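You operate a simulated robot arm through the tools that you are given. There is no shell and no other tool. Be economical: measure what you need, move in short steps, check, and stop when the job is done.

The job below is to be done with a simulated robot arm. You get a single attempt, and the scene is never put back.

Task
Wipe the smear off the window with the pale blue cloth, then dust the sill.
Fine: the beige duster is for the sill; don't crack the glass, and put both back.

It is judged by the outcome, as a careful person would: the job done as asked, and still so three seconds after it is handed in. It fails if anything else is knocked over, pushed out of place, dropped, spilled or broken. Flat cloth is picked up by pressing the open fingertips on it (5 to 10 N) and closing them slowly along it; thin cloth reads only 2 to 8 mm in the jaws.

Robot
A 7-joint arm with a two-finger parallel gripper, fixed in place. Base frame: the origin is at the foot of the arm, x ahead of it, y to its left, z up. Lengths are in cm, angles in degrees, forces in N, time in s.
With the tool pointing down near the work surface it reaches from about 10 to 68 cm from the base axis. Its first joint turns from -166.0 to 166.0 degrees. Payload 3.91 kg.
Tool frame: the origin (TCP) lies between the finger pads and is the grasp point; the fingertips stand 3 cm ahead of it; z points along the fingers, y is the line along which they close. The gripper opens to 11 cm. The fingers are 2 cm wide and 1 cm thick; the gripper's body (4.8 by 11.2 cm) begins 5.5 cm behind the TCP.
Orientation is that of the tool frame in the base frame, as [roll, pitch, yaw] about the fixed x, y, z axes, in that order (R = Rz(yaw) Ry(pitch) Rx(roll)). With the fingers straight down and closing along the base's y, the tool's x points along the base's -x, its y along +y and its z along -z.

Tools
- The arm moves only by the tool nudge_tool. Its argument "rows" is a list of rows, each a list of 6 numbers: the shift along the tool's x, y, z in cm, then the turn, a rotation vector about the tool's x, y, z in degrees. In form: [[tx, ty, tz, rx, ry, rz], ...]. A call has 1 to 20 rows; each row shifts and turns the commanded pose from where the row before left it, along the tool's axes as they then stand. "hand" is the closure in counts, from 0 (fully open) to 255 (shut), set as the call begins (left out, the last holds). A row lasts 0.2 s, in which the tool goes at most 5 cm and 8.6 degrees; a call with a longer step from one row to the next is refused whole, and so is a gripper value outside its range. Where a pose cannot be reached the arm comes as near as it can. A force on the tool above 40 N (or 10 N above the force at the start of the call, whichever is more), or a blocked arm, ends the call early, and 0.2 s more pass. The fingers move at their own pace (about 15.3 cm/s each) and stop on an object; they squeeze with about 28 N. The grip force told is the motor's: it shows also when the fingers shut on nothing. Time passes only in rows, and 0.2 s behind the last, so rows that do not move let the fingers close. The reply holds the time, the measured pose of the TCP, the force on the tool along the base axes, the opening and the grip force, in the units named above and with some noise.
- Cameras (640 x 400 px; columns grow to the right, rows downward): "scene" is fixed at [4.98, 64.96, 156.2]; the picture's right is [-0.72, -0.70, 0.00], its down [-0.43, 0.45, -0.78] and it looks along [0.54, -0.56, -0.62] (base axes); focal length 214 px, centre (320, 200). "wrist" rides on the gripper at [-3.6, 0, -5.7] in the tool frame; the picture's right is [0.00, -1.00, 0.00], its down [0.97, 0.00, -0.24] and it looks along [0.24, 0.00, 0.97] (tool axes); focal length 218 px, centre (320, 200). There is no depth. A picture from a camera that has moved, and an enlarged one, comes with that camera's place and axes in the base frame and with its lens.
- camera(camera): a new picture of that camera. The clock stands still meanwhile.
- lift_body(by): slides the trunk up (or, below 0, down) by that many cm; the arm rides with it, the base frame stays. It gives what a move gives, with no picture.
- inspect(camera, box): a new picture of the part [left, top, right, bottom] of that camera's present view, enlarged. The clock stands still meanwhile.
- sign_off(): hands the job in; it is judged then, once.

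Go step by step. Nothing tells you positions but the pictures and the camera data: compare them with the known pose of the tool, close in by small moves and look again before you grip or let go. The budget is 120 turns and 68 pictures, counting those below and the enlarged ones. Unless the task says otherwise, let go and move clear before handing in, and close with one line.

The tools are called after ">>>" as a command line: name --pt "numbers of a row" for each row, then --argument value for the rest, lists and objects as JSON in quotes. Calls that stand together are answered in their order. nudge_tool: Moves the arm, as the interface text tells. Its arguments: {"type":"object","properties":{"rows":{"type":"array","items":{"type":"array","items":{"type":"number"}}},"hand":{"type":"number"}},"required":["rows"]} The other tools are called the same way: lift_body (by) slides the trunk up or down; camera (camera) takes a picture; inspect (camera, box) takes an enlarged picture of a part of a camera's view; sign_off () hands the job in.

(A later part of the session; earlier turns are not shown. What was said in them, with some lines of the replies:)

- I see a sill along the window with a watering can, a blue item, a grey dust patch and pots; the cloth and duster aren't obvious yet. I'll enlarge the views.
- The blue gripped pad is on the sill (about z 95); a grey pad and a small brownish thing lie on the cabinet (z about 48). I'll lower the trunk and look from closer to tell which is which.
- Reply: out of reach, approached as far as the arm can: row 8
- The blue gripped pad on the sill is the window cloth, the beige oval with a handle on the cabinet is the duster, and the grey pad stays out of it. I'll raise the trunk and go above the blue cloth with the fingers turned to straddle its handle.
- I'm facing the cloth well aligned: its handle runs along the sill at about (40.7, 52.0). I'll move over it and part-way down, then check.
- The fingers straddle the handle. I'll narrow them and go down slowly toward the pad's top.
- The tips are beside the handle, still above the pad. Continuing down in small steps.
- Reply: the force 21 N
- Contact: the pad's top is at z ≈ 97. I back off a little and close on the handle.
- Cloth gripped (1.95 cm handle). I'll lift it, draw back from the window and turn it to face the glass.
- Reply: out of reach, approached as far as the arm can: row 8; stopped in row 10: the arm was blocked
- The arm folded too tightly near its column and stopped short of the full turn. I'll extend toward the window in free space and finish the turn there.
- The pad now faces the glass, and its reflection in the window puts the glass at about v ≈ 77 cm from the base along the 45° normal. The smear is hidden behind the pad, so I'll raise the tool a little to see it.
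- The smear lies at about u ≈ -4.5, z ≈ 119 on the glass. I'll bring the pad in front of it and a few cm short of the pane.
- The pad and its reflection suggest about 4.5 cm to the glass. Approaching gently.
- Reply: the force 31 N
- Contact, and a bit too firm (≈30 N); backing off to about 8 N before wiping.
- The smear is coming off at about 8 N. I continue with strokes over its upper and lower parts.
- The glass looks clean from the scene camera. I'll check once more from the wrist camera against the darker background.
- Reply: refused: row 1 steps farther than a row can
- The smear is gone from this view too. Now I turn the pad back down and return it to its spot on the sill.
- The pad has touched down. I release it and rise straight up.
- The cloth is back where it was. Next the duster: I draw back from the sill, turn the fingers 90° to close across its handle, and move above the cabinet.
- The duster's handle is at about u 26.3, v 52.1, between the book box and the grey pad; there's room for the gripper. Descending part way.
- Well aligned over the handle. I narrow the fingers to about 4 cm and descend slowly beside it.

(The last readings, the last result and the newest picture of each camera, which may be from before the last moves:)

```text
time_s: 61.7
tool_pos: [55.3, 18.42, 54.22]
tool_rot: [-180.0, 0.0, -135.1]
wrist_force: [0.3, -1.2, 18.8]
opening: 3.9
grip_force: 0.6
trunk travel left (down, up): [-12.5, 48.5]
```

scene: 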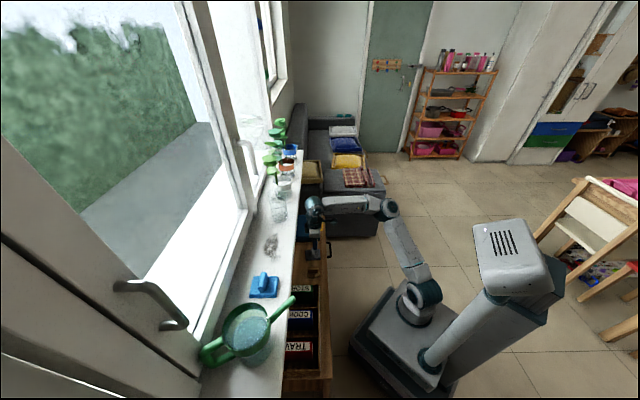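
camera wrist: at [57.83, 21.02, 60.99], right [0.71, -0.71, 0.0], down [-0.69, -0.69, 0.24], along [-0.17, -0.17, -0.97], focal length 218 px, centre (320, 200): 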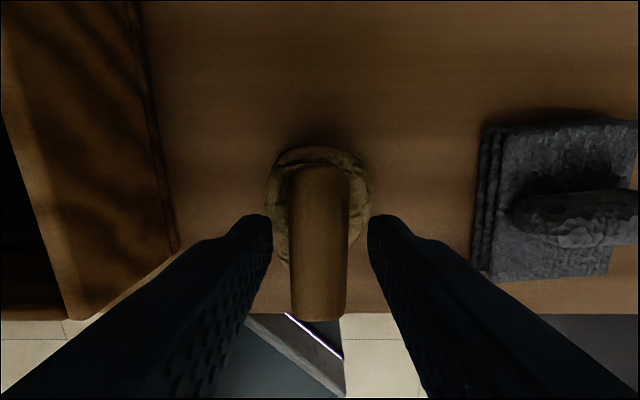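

Contact with the duster's body; I back off and close on the handle.

>>> nudge_tool --pt "0 0 -0.25 0 0 0" --pt "0 0 -0.15 0 0 0"

>>> nudge_tool --hand 255 --pt "0 0 0 0 0 0" --pt "0 0 0 0 0 0" --pt "0 0 0 0 0 0"

>>> nudge_tool --pt "0 0 -1 0 0 0" --pt "0 0 -3 0 0 0" --pt "0 0 -3 0 0 0"

>>> camera --camera "wrist"

```text
time_s: 62.3
tool_pos: [55.24, 18.34, 54.29]
tool_rot: [179.8, -0.2, -135.0]
wrist_force: [0.1, -0.3, -0.4]
opening: 3.88
grip_force: 0.1
trunk travel left (down, up): [-12.5, 48.5]
```

```text
time_s: 63.1
tool_pos: [55.35, 18.49, 54.29]
tool_rot: [179.9, -0.1, -135.0]
wrist_force: [-0.4, 0.1, 0.2]
opening: 2.15
grip_force: 28.7
trunk travel left (down, up): [-12.5, 48.5]
```

```text
time_s: 63.9
tool_pos: [55.38, 18.57, 61.21]
tool_rot: [179.9, -0.1, -135.2]
wrist_force: [-0.3, -0.4, -2.4]
opening: 2.16
grip_force: 27.9
trunk travel left (down, up): [-12.5, 48.5]
```

```text
31 pictures are left
camera wrist: at [57.9, 21.07, 66.96], right [0.71, -0.71, 0.0], down [-0.69, -0.69, 0.24], along [-0.17, -0.17, -0.97], focal length 218 px, centre (320, 200)
```

wrist: 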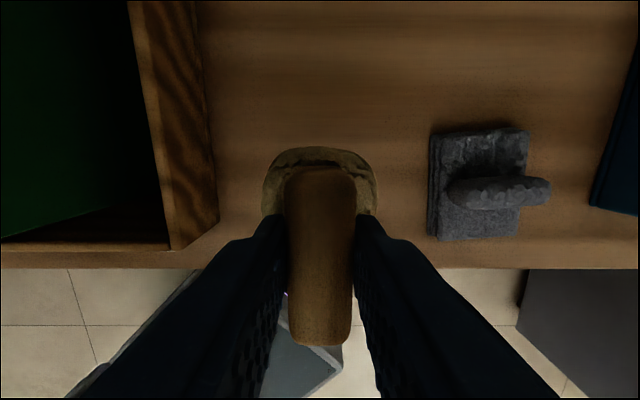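

The duster is held. I pull slightly away from the sill's edge, then raise the trunk to work above the sill.

>>> nudge_tool --pt "1.5 0 -3 0 0 0" --pt "1.5 0 -3 0 0 0" --pt "1 0 -3 0 0 0"

>>> lift_body --by 42

>>> camera --camera "wrist"

```text
time_s: 64.7
tool_pos: [52.27, 15.53, 70.44]
tool_rot: [179.9, -0.2, -135.1]
wrist_force: [-0.5, -0.3, -1.1]
opening: 2.12
grip_force: 27.5
trunk travel left (down, up): [-12.5, 48.5]
```

```text
refused: 42 is not a number from -40 to 40
```

```text
30 pictures are left
camera wrist: at [54.85, 18.11, 76.06], right [0.71, -0.71, 0.0], down [-0.69, -0.69, 0.24], along [-0.17, -0.17, -0.97], focal length 218 px, centre (320, 200)
```

wrist: 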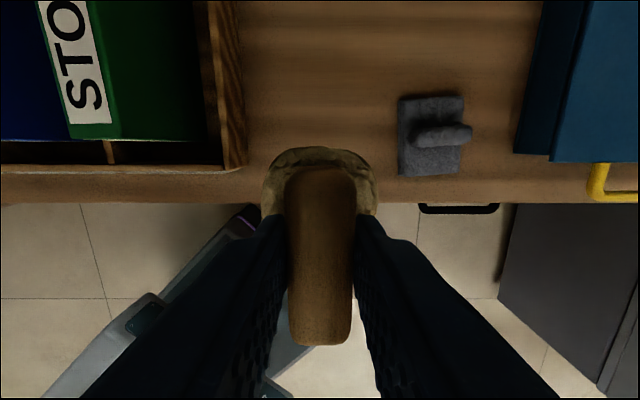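

>>> lift_body --by 40

>>> camera --camera "wrist"

>>> inspect --camera "scene" --box '[220, 170, 380, 270]'

```text
time_s: 68.6
tool_pos: [52.32, 15.58, 110.41]
tool_rot: [179.9, -0.1, -135.1]
wrist_force: [1.3, 0.2, -0.5]
opening: 2.13
grip_force: 27.5
trunk travel left (down, up): [-52.5, 8.5]
```

```text
29 pictures are left
camera wrist: at [54.86, 18.15, 116.05], right [0.71, -0.71, 0.0], down [-0.69, -0.69, 0.24], along [-0.17, -0.17, -0.97], focal length 218 px, centre (320, 200)
```

wrist: 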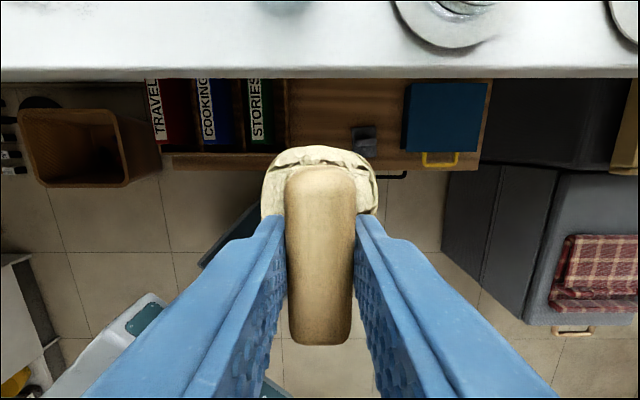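

```text
4.00 times, centred on (300, 220) of scene
camera zoom: at [4.98, 64.96, 156.2], right [-0.72, -0.7, 0.0], down [-0.43, 0.45, -0.78], along [0.54, -0.56, -0.62], focal length 858 px, centre (400, 120)
```

zoom: 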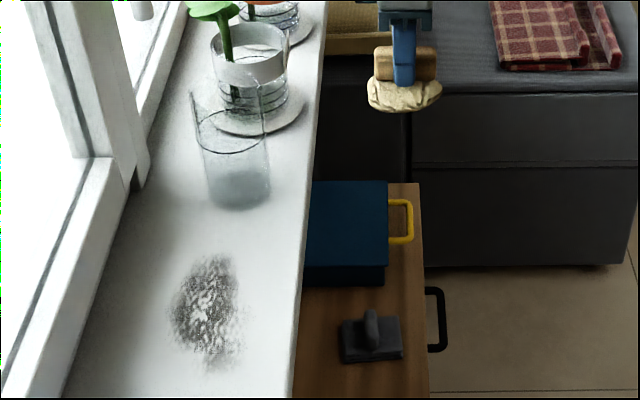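

The duster is indeed beige. The dust patch spans about u 1–14, v 62.5–69.5 on the sill; the glass vase begins at u ≈ 20. I move over the patch's middle, going around clear of the vase.

>>> nudge_tool --pt "0 4.5 0 0 0 0" --pt "0 4.5 0 0 0 0" --pt "0 4.5 0 0 0 0" --pt "0 4.5 0 0 0 0" --pt "-4.5 0 0 0 0 0" --pt "-4.5 0 0 0 0 0" --pt "-4.5 0 0 0 0 0" --pt "-4.5 0 0 0 0 0" --pt "0 0 2 0 0 0" --pt "0 0 2 0 0 0"

>>> camera --camera "wrist"

>>> inspect --camera "scene" --box '[220, 190, 348, 270]'

```text
time_s: 70.8
tool_pos: [52.31, 40.99, 106.6]
tool_rot: [179.9, -0.2, -135.0]
wrist_force: [1.1, 0.2, -0.6]
opening: 2.13
grip_force: 28.2
trunk travel left (down, up): [-52.5, 8.5]
```

```text
27 pictures are left
camera wrist: at [54.84, 43.6, 112.22], right [0.71, -0.71, 0.0], down [-0.69, -0.69, 0.24], along [-0.17, -0.17, -0.97], focal length 218 px, centre (320, 200)
```

wrist: 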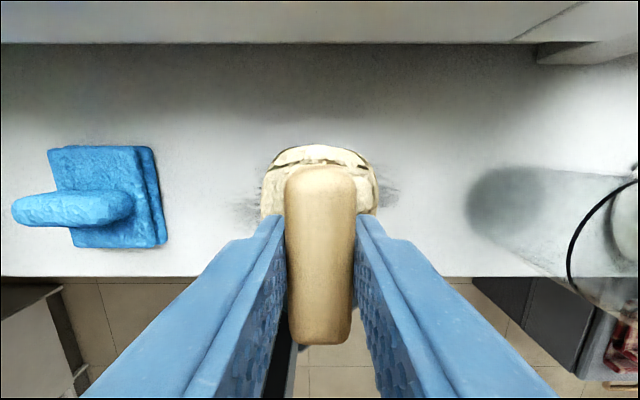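

```text
5.00 times, centred on (284, 230) of scene
camera zoom: at [4.98, 64.96, 156.2], right [-0.72, -0.7, 0.0], down [-0.43, 0.45, -0.78], along [0.54, -0.56, -0.62], focal length 1072 px, centre (500, 50)
```

zoom: 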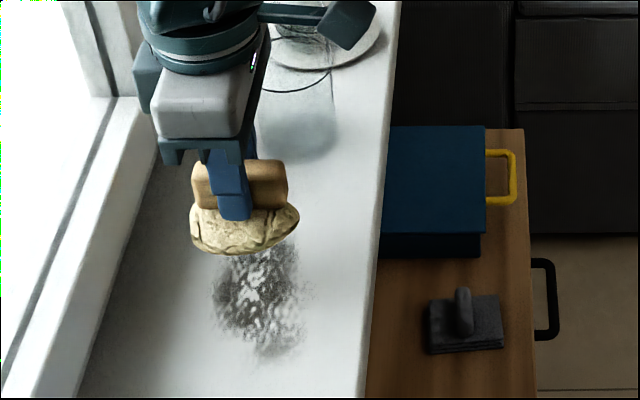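

Over the patch. Descending until the duster gently touches the sill.

>>> nudge_tool --pt "0 0 1.5 0 0 0" --pt "0 0 1.5 0 0 0" --pt "0 0 0.7 0 0 0" --pt "0 0 0.4 0 0 0"

>>> nudge_tool --pt "0 0 0.3 0 0 0" --pt "0 0 0.3 0 0 0"

>>> nudge_tool --pt "0 0 0.2 0 0 0" --pt "0 0 0.2 0 0 0"

```text
time_s: 71.8
tool_pos: [52.36, 40.98, 102.3]
tool_rot: [179.8, -0.1, -135.0]
wrist_force: [-0.1, -0.1, -1.3]
opening: 2.14
grip_force: 28.1
trunk travel left (down, up): [-52.5, 8.5]
```

```text
time_s: 72.4
tool_pos: [52.43, 41.05, 101.49]
tool_rot: [179.9, -0.1, -135.1]
wrist_force: [-0.2, 0.2, 0.2]
opening: 2.13
grip_force: 27.2
trunk travel left (down, up): [-52.5, 8.5]
```

```text
time_s: 73.0
tool_pos: [52.32, 41.08, 101.25]
tool_rot: [179.9, -0.2, -135.1]
wrist_force: [-0.6, -1.6, -0.2]
opening: 2.13
grip_force: 28.2
trunk travel left (down, up): [-52.5, 8.5]
```

>>> nudge_tool --pt "0 0 0.15 0 0 0" --pt "0 0 0.15 0 0 0"

>>> nudge_tool --pt "0 0 0.1 0 0 0" --pt "0 0 0.1 0 0 0"

```text
time_s: 73.6
tool_pos: [52.31, 41.08, 101.43]
tool_rot: [180.0, 0.0, -135.2]
wrist_force: [4.7, 2.6, 18.0]
opening: 2.16
grip_force: 27.5
trunk travel left (down, up): [-52.5, 8.5]
```

```text
time_s: 74.3
tool_pos: [52.25, 41.11, 101.22]
tool_rot: [179.8, 0.3, -135.1]
wrist_force: [-0.9, -2.6, 11.0]
opening: 2.15
grip_force: 27.7
trunk travel left (down, up): [-52.5, 8.5]
stopped in row 2: the force on the tool passed its limit (the readings are from after the stop); the commanded pose is now the measured one
```

Contact at about 11 N. I begin stroking along the sill over the patch.

>>> nudge_tool --pt "0 -0.8 -0.05 0 0 0" --pt "0 -0.8 0 0 0 0" --pt "0 -0.8 0 0 0 0" --pt "0 -0.8 0 0 0 0" --pt "0 -0.8 0 0 0 0" --pt "0 -0.8 0 0 0 0"

```text
time_s: 75.7
tool_pos: [55.78, 37.66, 101.28]
tool_rot: [179.9, 0.4, -135.0]
wrist_force: [-5.6, 4.5, 17.2]
opening: 2.14
grip_force: 28.1
trunk travel left (down, up): [-52.5, 8.5]
```

>>> nudge_tool --pt "0 0.9 -0.06 0 0 0" --pt "0 0.9 0 0 0 0" --pt "0 0.9 0 0 0 0" --pt "0 0.9 0 0 0 0" --pt "0 0.9 0 0 0 0" --pt "0 0.9 0 0 0 0" --pt "0 0.9 0 0 0 0" --pt "0 0.9 0 0 0 0" --pt "0 0.9 0 0 0 0" --pt "0 0.9 0 0 0 0" --pt "0 0.9 0 0 0 0" --pt "0 0.9 0 0 0 0"

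>>> inspect --camera "scene" --box '[220, 190, 348, 270]'

```text
time_s: 78.3
tool_pos: [48.09, 45.31, 101.25]
tool_rot: [179.9, 0.3, -135.0]
wrist_force: [1.3, -2.1, 9.3]
opening: 2.12
grip_force: 28.4
trunk travel left (down, up): [-52.5, 8.5]
```

```text
5.00 times, centred on (284, 230) of scene
camera zoom: at [4.98, 64.96, 156.2], right [-0.72, -0.7, 0.0], down [-0.43, 0.45, -0.78], along [0.54, -0.56, -0.62], focal length 1072 px, centre (500, 50)
```

zoom: 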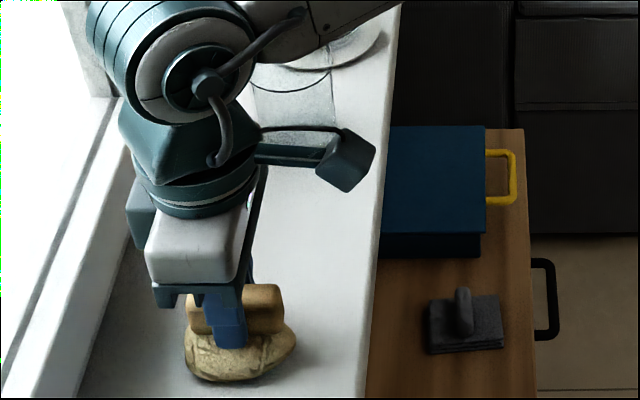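

It's lifting the dust well. Now the lanes nearer the window and nearer the edge.

>>> nudge_tool --pt "-0.9 0 0 0 0 0" --pt "-0.8 0 0 0 0 0" --pt "-0.8 0 0 0 0 0" --pt "0 -0.9 0 0 0 0" --pt "0 -0.9 0 0 0 0" --pt "0 -0.9 0 0 0 0" --pt "0 -0.9 0 0 0 0" --pt "0 -0.9 0 0 0 0" --pt "0 -0.9 0 0 0 0" --pt "0 -0.9 0 0 0 0" --pt "0 -0.9 0 0 0 0" --pt "0 -0.9 0 0 0 0" --pt "0 -0.9 0 0 0 0" --pt "0 -0.9 0 0 0 0" --pt "0 -0.9 0 0 0 0"

>>> nudge_tool --pt "0.9 0 0 0 0 0" --pt "0.9 0 0 0 0 0" --pt "0.9 0 0 0 0 0" --pt "0.9 0 0 0 0 0" --pt "0.9 0 0 0 0 0" --pt "0.9 0 0 0 0 0"

>>> nudge_tool --pt "0 0.9 0 0 0 0" --pt "0 0.9 0 0 0 0" --pt "0 0.9 0 0 0 0" --pt "0 0.9 0 0 0 0" --pt "0 0.9 0 0 0 0" --pt "0 0.9 0 0 0 0" --pt "0 0.9 0 0 0 0" --pt "0 0.9 0 0 0 0" --pt "0 0.9 0 0 0 0" --pt "0 0.9 0 0 0 0" --pt "0 0.9 0 0 0 0" --pt "0 0.9 0 0 0 0" --pt "0 0.9 0 0 0 0"

```text
time_s: 81.5
tool_pos: [57.66, 39.41, 101.16]
tool_rot: [179.9, 0.3, -135.2]
wrist_force: [-2.1, 0.4, 3.7]
opening: 2.13
grip_force: 28.0
trunk travel left (down, up): [-52.5, 8.5]
```

```text
time_s: 82.9
tool_pos: [53.7, 35.69, 101.12]
tool_rot: [180.0, 0.3, -135.1]
wrist_force: [-0.3, -0.5, 6.0]
opening: 2.12
grip_force: 27.9
trunk travel left (down, up): [-52.5, 8.5]
```

```text
time_s: 85.7
tool_pos: [45.43, 43.95, 101.29]
tool_rot: [180.0, 0.3, -135.3]
wrist_force: [2.6, -2.5, 8.7]
opening: 2.14
grip_force: 28.1
trunk travel left (down, up): [-52.5, 8.5]
```

Lifting off and drawing back to check the sill.

>>> nudge_tool --pt "0 0 -1 0 0 0" --pt "0 0 -4 0 0 0" --pt "0 0 -4 0 0 0" --pt "4 0 0 0 0 0" --pt "4 0 0 0 0 0" --pt "4 0 0 0 0 0" --pt "3 0 0 0 0 0"

>>> inspect --camera "scene" --box '[220, 190, 348, 270]'

>>> camera --camera "wrist"

```text
time_s: 87.3
tool_pos: [34.69, 33.28, 110.08]
tool_rot: [179.9, 0.3, -135.1]
wrist_force: [-0.7, 0.0, -0.2]
opening: 2.12
grip_force: 27.9
trunk travel left (down, up): [-52.5, 8.5]
```

```text
5.00 times, centred on (284, 230) of scene
camera zoom: at [4.98, 64.96, 156.2], right [-0.72, -0.7, 0.0], down [-0.43, 0.45, -0.78], along [0.54, -0.56, -0.62], focal length 1072 px, centre (500, 50)
```

zoom: 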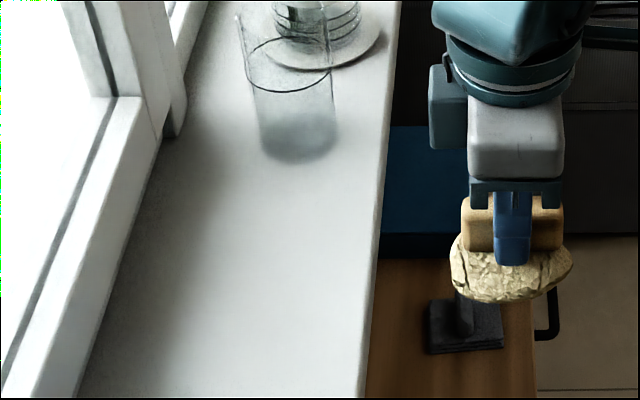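

```text
23 pictures are left
camera wrist: at [37.17, 35.94, 115.81], right [0.71, -0.71, 0.0], down [-0.69, -0.69, 0.24], along [-0.17, -0.16, -0.97], focal length 218 px, centre (320, 200)
```

wrist: 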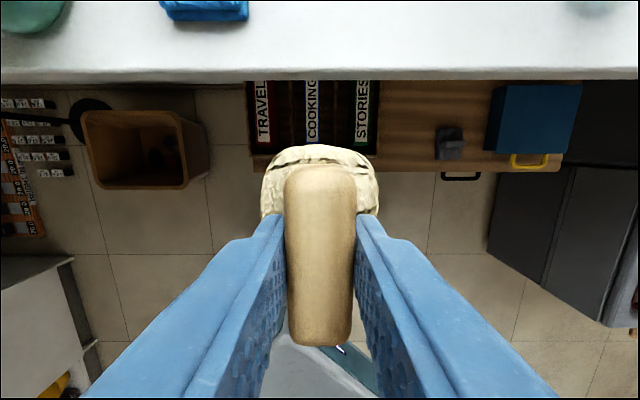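

The sill is clean. I take the duster back: over to its cabinet spot, then trunk down.

>>> nudge_tool --pt "0 -4.2 0 0 0 0" --pt "0 -4.2 0 0 0 0" --pt "0 -4.2 0 0 0 0" --pt "0 -4.2 0 0 0 0" --pt "0 -4.2 0 0 0 0" --pt "0 -4.1 0 0 0 0"

>>> lift_body --by -40

>>> camera --camera "wrist"

```text
time_s: 88.7
tool_pos: [52.56, 15.21, 109.97]
tool_rot: [179.8, 0.3, -135.1]
wrist_force: [0.2, -0.2, -1.6]
opening: 2.15
grip_force: 27.5
trunk travel left (down, up): [-52.5, 8.5]
```

```text
time_s: 92.6
tool_pos: [52.37, 15.37, 70.06]
tool_rot: [179.9, 0.3, -135.1]
wrist_force: [-0.3, 0.1, -1.1]
opening: 2.14
grip_force: 27.9
trunk travel left (down, up): [-12.5, 48.5]
```

```text
22 pictures are left
camera wrist: at [54.93, 17.96, 75.69], right [0.71, -0.71, 0.0], down [-0.69, -0.69, 0.24], along [-0.17, -0.17, -0.97], focal length 218 px, centre (320, 200)
```

wrist: 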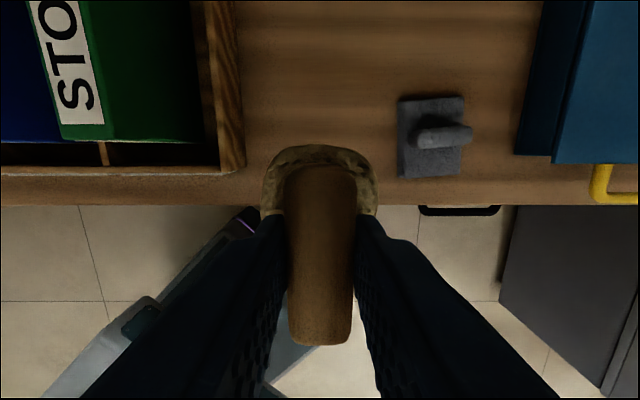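

>>> nudge_tool --pt "-1.4 0 2.5 0 0 0" --pt "-1.4 0 2.5 0 0 0" --pt "-1.45 0 2.5 0 0 0" --pt "0 0 2.5 0 0 0" --pt "0 0 2 0 0 0" --pt "0 0 1.5 0 0 0" --pt "0 0 0.8 0 0 0"

>>> nudge_tool --pt "0 0 0.4 0 0 0" --pt "0 0 0.3 0 0 0" --pt "0 0 0.2 0 0 0"

```text
time_s: 94.2
tool_pos: [55.47, 18.51, 55.72]
tool_rot: [179.9, 0.3, -135.0]
wrist_force: [0.2, 1.1, -1.3]
opening: 2.12
grip_force: 28.2
trunk travel left (down, up): [-12.5, 48.5]
```

```text
time_s: 95.0
tool_pos: [55.46, 18.63, 54.89]
tool_rot: [179.9, 0.3, -135.0]
wrist_force: [-0.4, -1.4, -1.5]
opening: 2.12
grip_force: 28.4
trunk travel left (down, up): [-12.5, 48.5]
```

>>> nudge_tool --pt "0 0 0.25 0 0 0" --pt "0 0 0.2 0 0 0"

>>> nudge_tool --pt "0 0 0.1 0 0 0" --pt "0 0 0.1 0 0 0"

```text
time_s: 95.6
tool_pos: [55.44, 18.47, 54.36]
tool_rot: [179.7, 0.2, -135.1]
wrist_force: [-0.7, -0.4, -1.0]
opening: 2.13
grip_force: 27.7
trunk travel left (down, up): [-12.5, 48.5]
```

```text
time_s: 96.2
tool_pos: [55.41, 18.45, 54.33]
tool_rot: [179.9, 0.3, -135.1]
wrist_force: [0.2, -0.4, 0.8]
opening: 2.14
grip_force: 28.2
trunk travel left (down, up): [-12.5, 48.5]
```

>>> nudge_tool --pt "0 0 0.08 0 0 0" --pt "0 0 0 0 0 0"

```text
time_s: 96.8
tool_pos: [55.34, 18.44, 54.16]
tool_rot: [180.0, 0.4, -135.1]
wrist_force: [-0.9, -1.0, 9.6]
opening: 2.14
grip_force: 28.1
trunk travel left (down, up): [-12.5, 48.5]
```

The duster rests on the cabinet. I open moderately and rise straight up.

>>> nudge_tool --hand 165 --pt "0 0 0 0 0 0" --pt "0 0 0 0 0 0" --pt "0 0 -1 0 0 0" --pt "0 0 -2 0 0 0" --pt "0 0 -3 0 0 0" --pt "0 0 -3 0 0 0" --pt "1.5 0 -3 0 0 0" --pt "1.5 0 -3 0 0 0"

>>> camera --camera "wrist"

```text
time_s: 98.6
tool_pos: [53.33, 16.23, 69.11]
tool_rot: [180.0, 0.2, -135.2]
wrist_force: [0.0, -0.2, -0.8]
opening: 3.89
grip_force: 0.1
trunk travel left (down, up): [-12.5, 48.5]
```

```text
21 pictures are left
camera wrist: at [55.87, 18.85, 74.83], right [0.71, -0.71, 0.0], down [-0.69, -0.69, 0.24], along [-0.17, -0.17, -0.97], focal length 218 px, centre (320, 200)
```

wrist: 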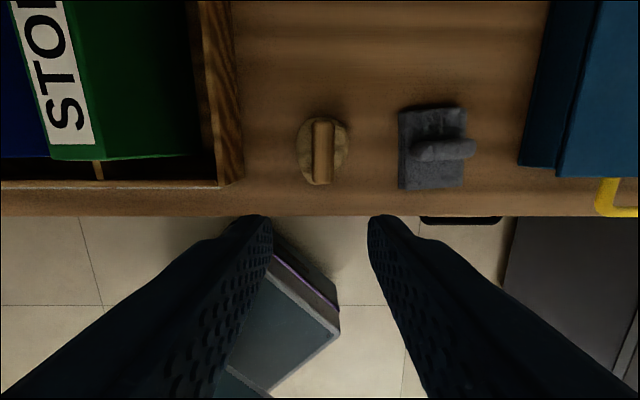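

The duster is back in place. I move the arm clear and take a last look.

>>> nudge_tool --pt "3 0 -1 0 0 0" --pt "3 0 -1 0 0 0"

>>> lift_body --by 38

>>> camera --camera "scene"

>>> inspect --camera "scene" --box '[180, 190, 340, 290]'

```text
time_s: 99.2
tool_pos: [49.12, 12.22, 70.92]
tool_rot: [180.0, 0.3, -135.2]
wrist_force: [-0.2, -0.4, 0.4]
opening: 3.87
grip_force: 0.0
trunk travel left (down, up): [-12.5, 48.5]
```

```text
time_s: 102.8
tool_pos: [49.01, 12.31, 109.18]
tool_rot: [179.9, 0.2, -135.2]
wrist_force: [0.1, 0.2, -1.3]
opening: 3.87
grip_force: 0.1
trunk travel left (down, up): [-50.5, 10.5]
```

```text
20 pictures are left
```

scene: 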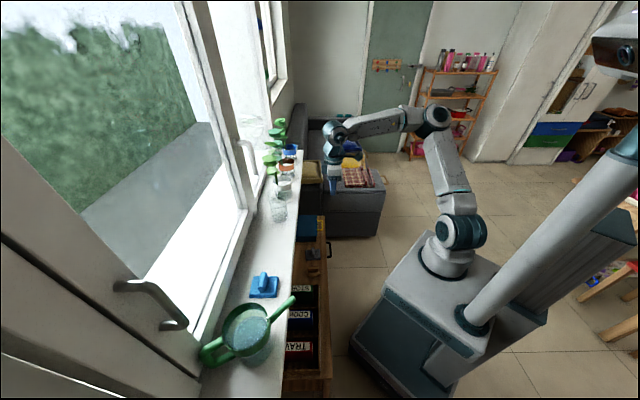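

```text
4.00 times, centred on (260, 240) of scene
camera zoom: at [4.98, 64.96, 156.2], right [-0.72, -0.7, 0.0], down [-0.43, 0.45, -0.78], along [0.54, -0.56, -0.62], focal length 858 px, centre (560, 40)
```

zoom: 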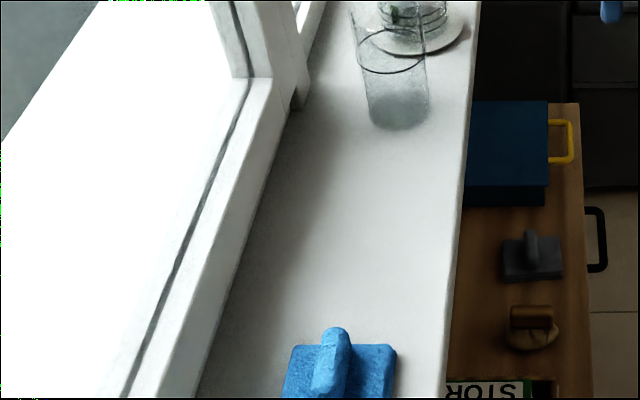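

The glass and sill look clean, both tools are back in their places, and nothing else has moved.

>>> sign_off

```text
The job is handed in.
```

I wiped the smear off the window with the blue cloth and dusted the sill with the beige duster; both look clean in the last pictures, both tools are back in place, and nothing else was moved, though my first press on the glass briefly reached about 30 N before I eased off.
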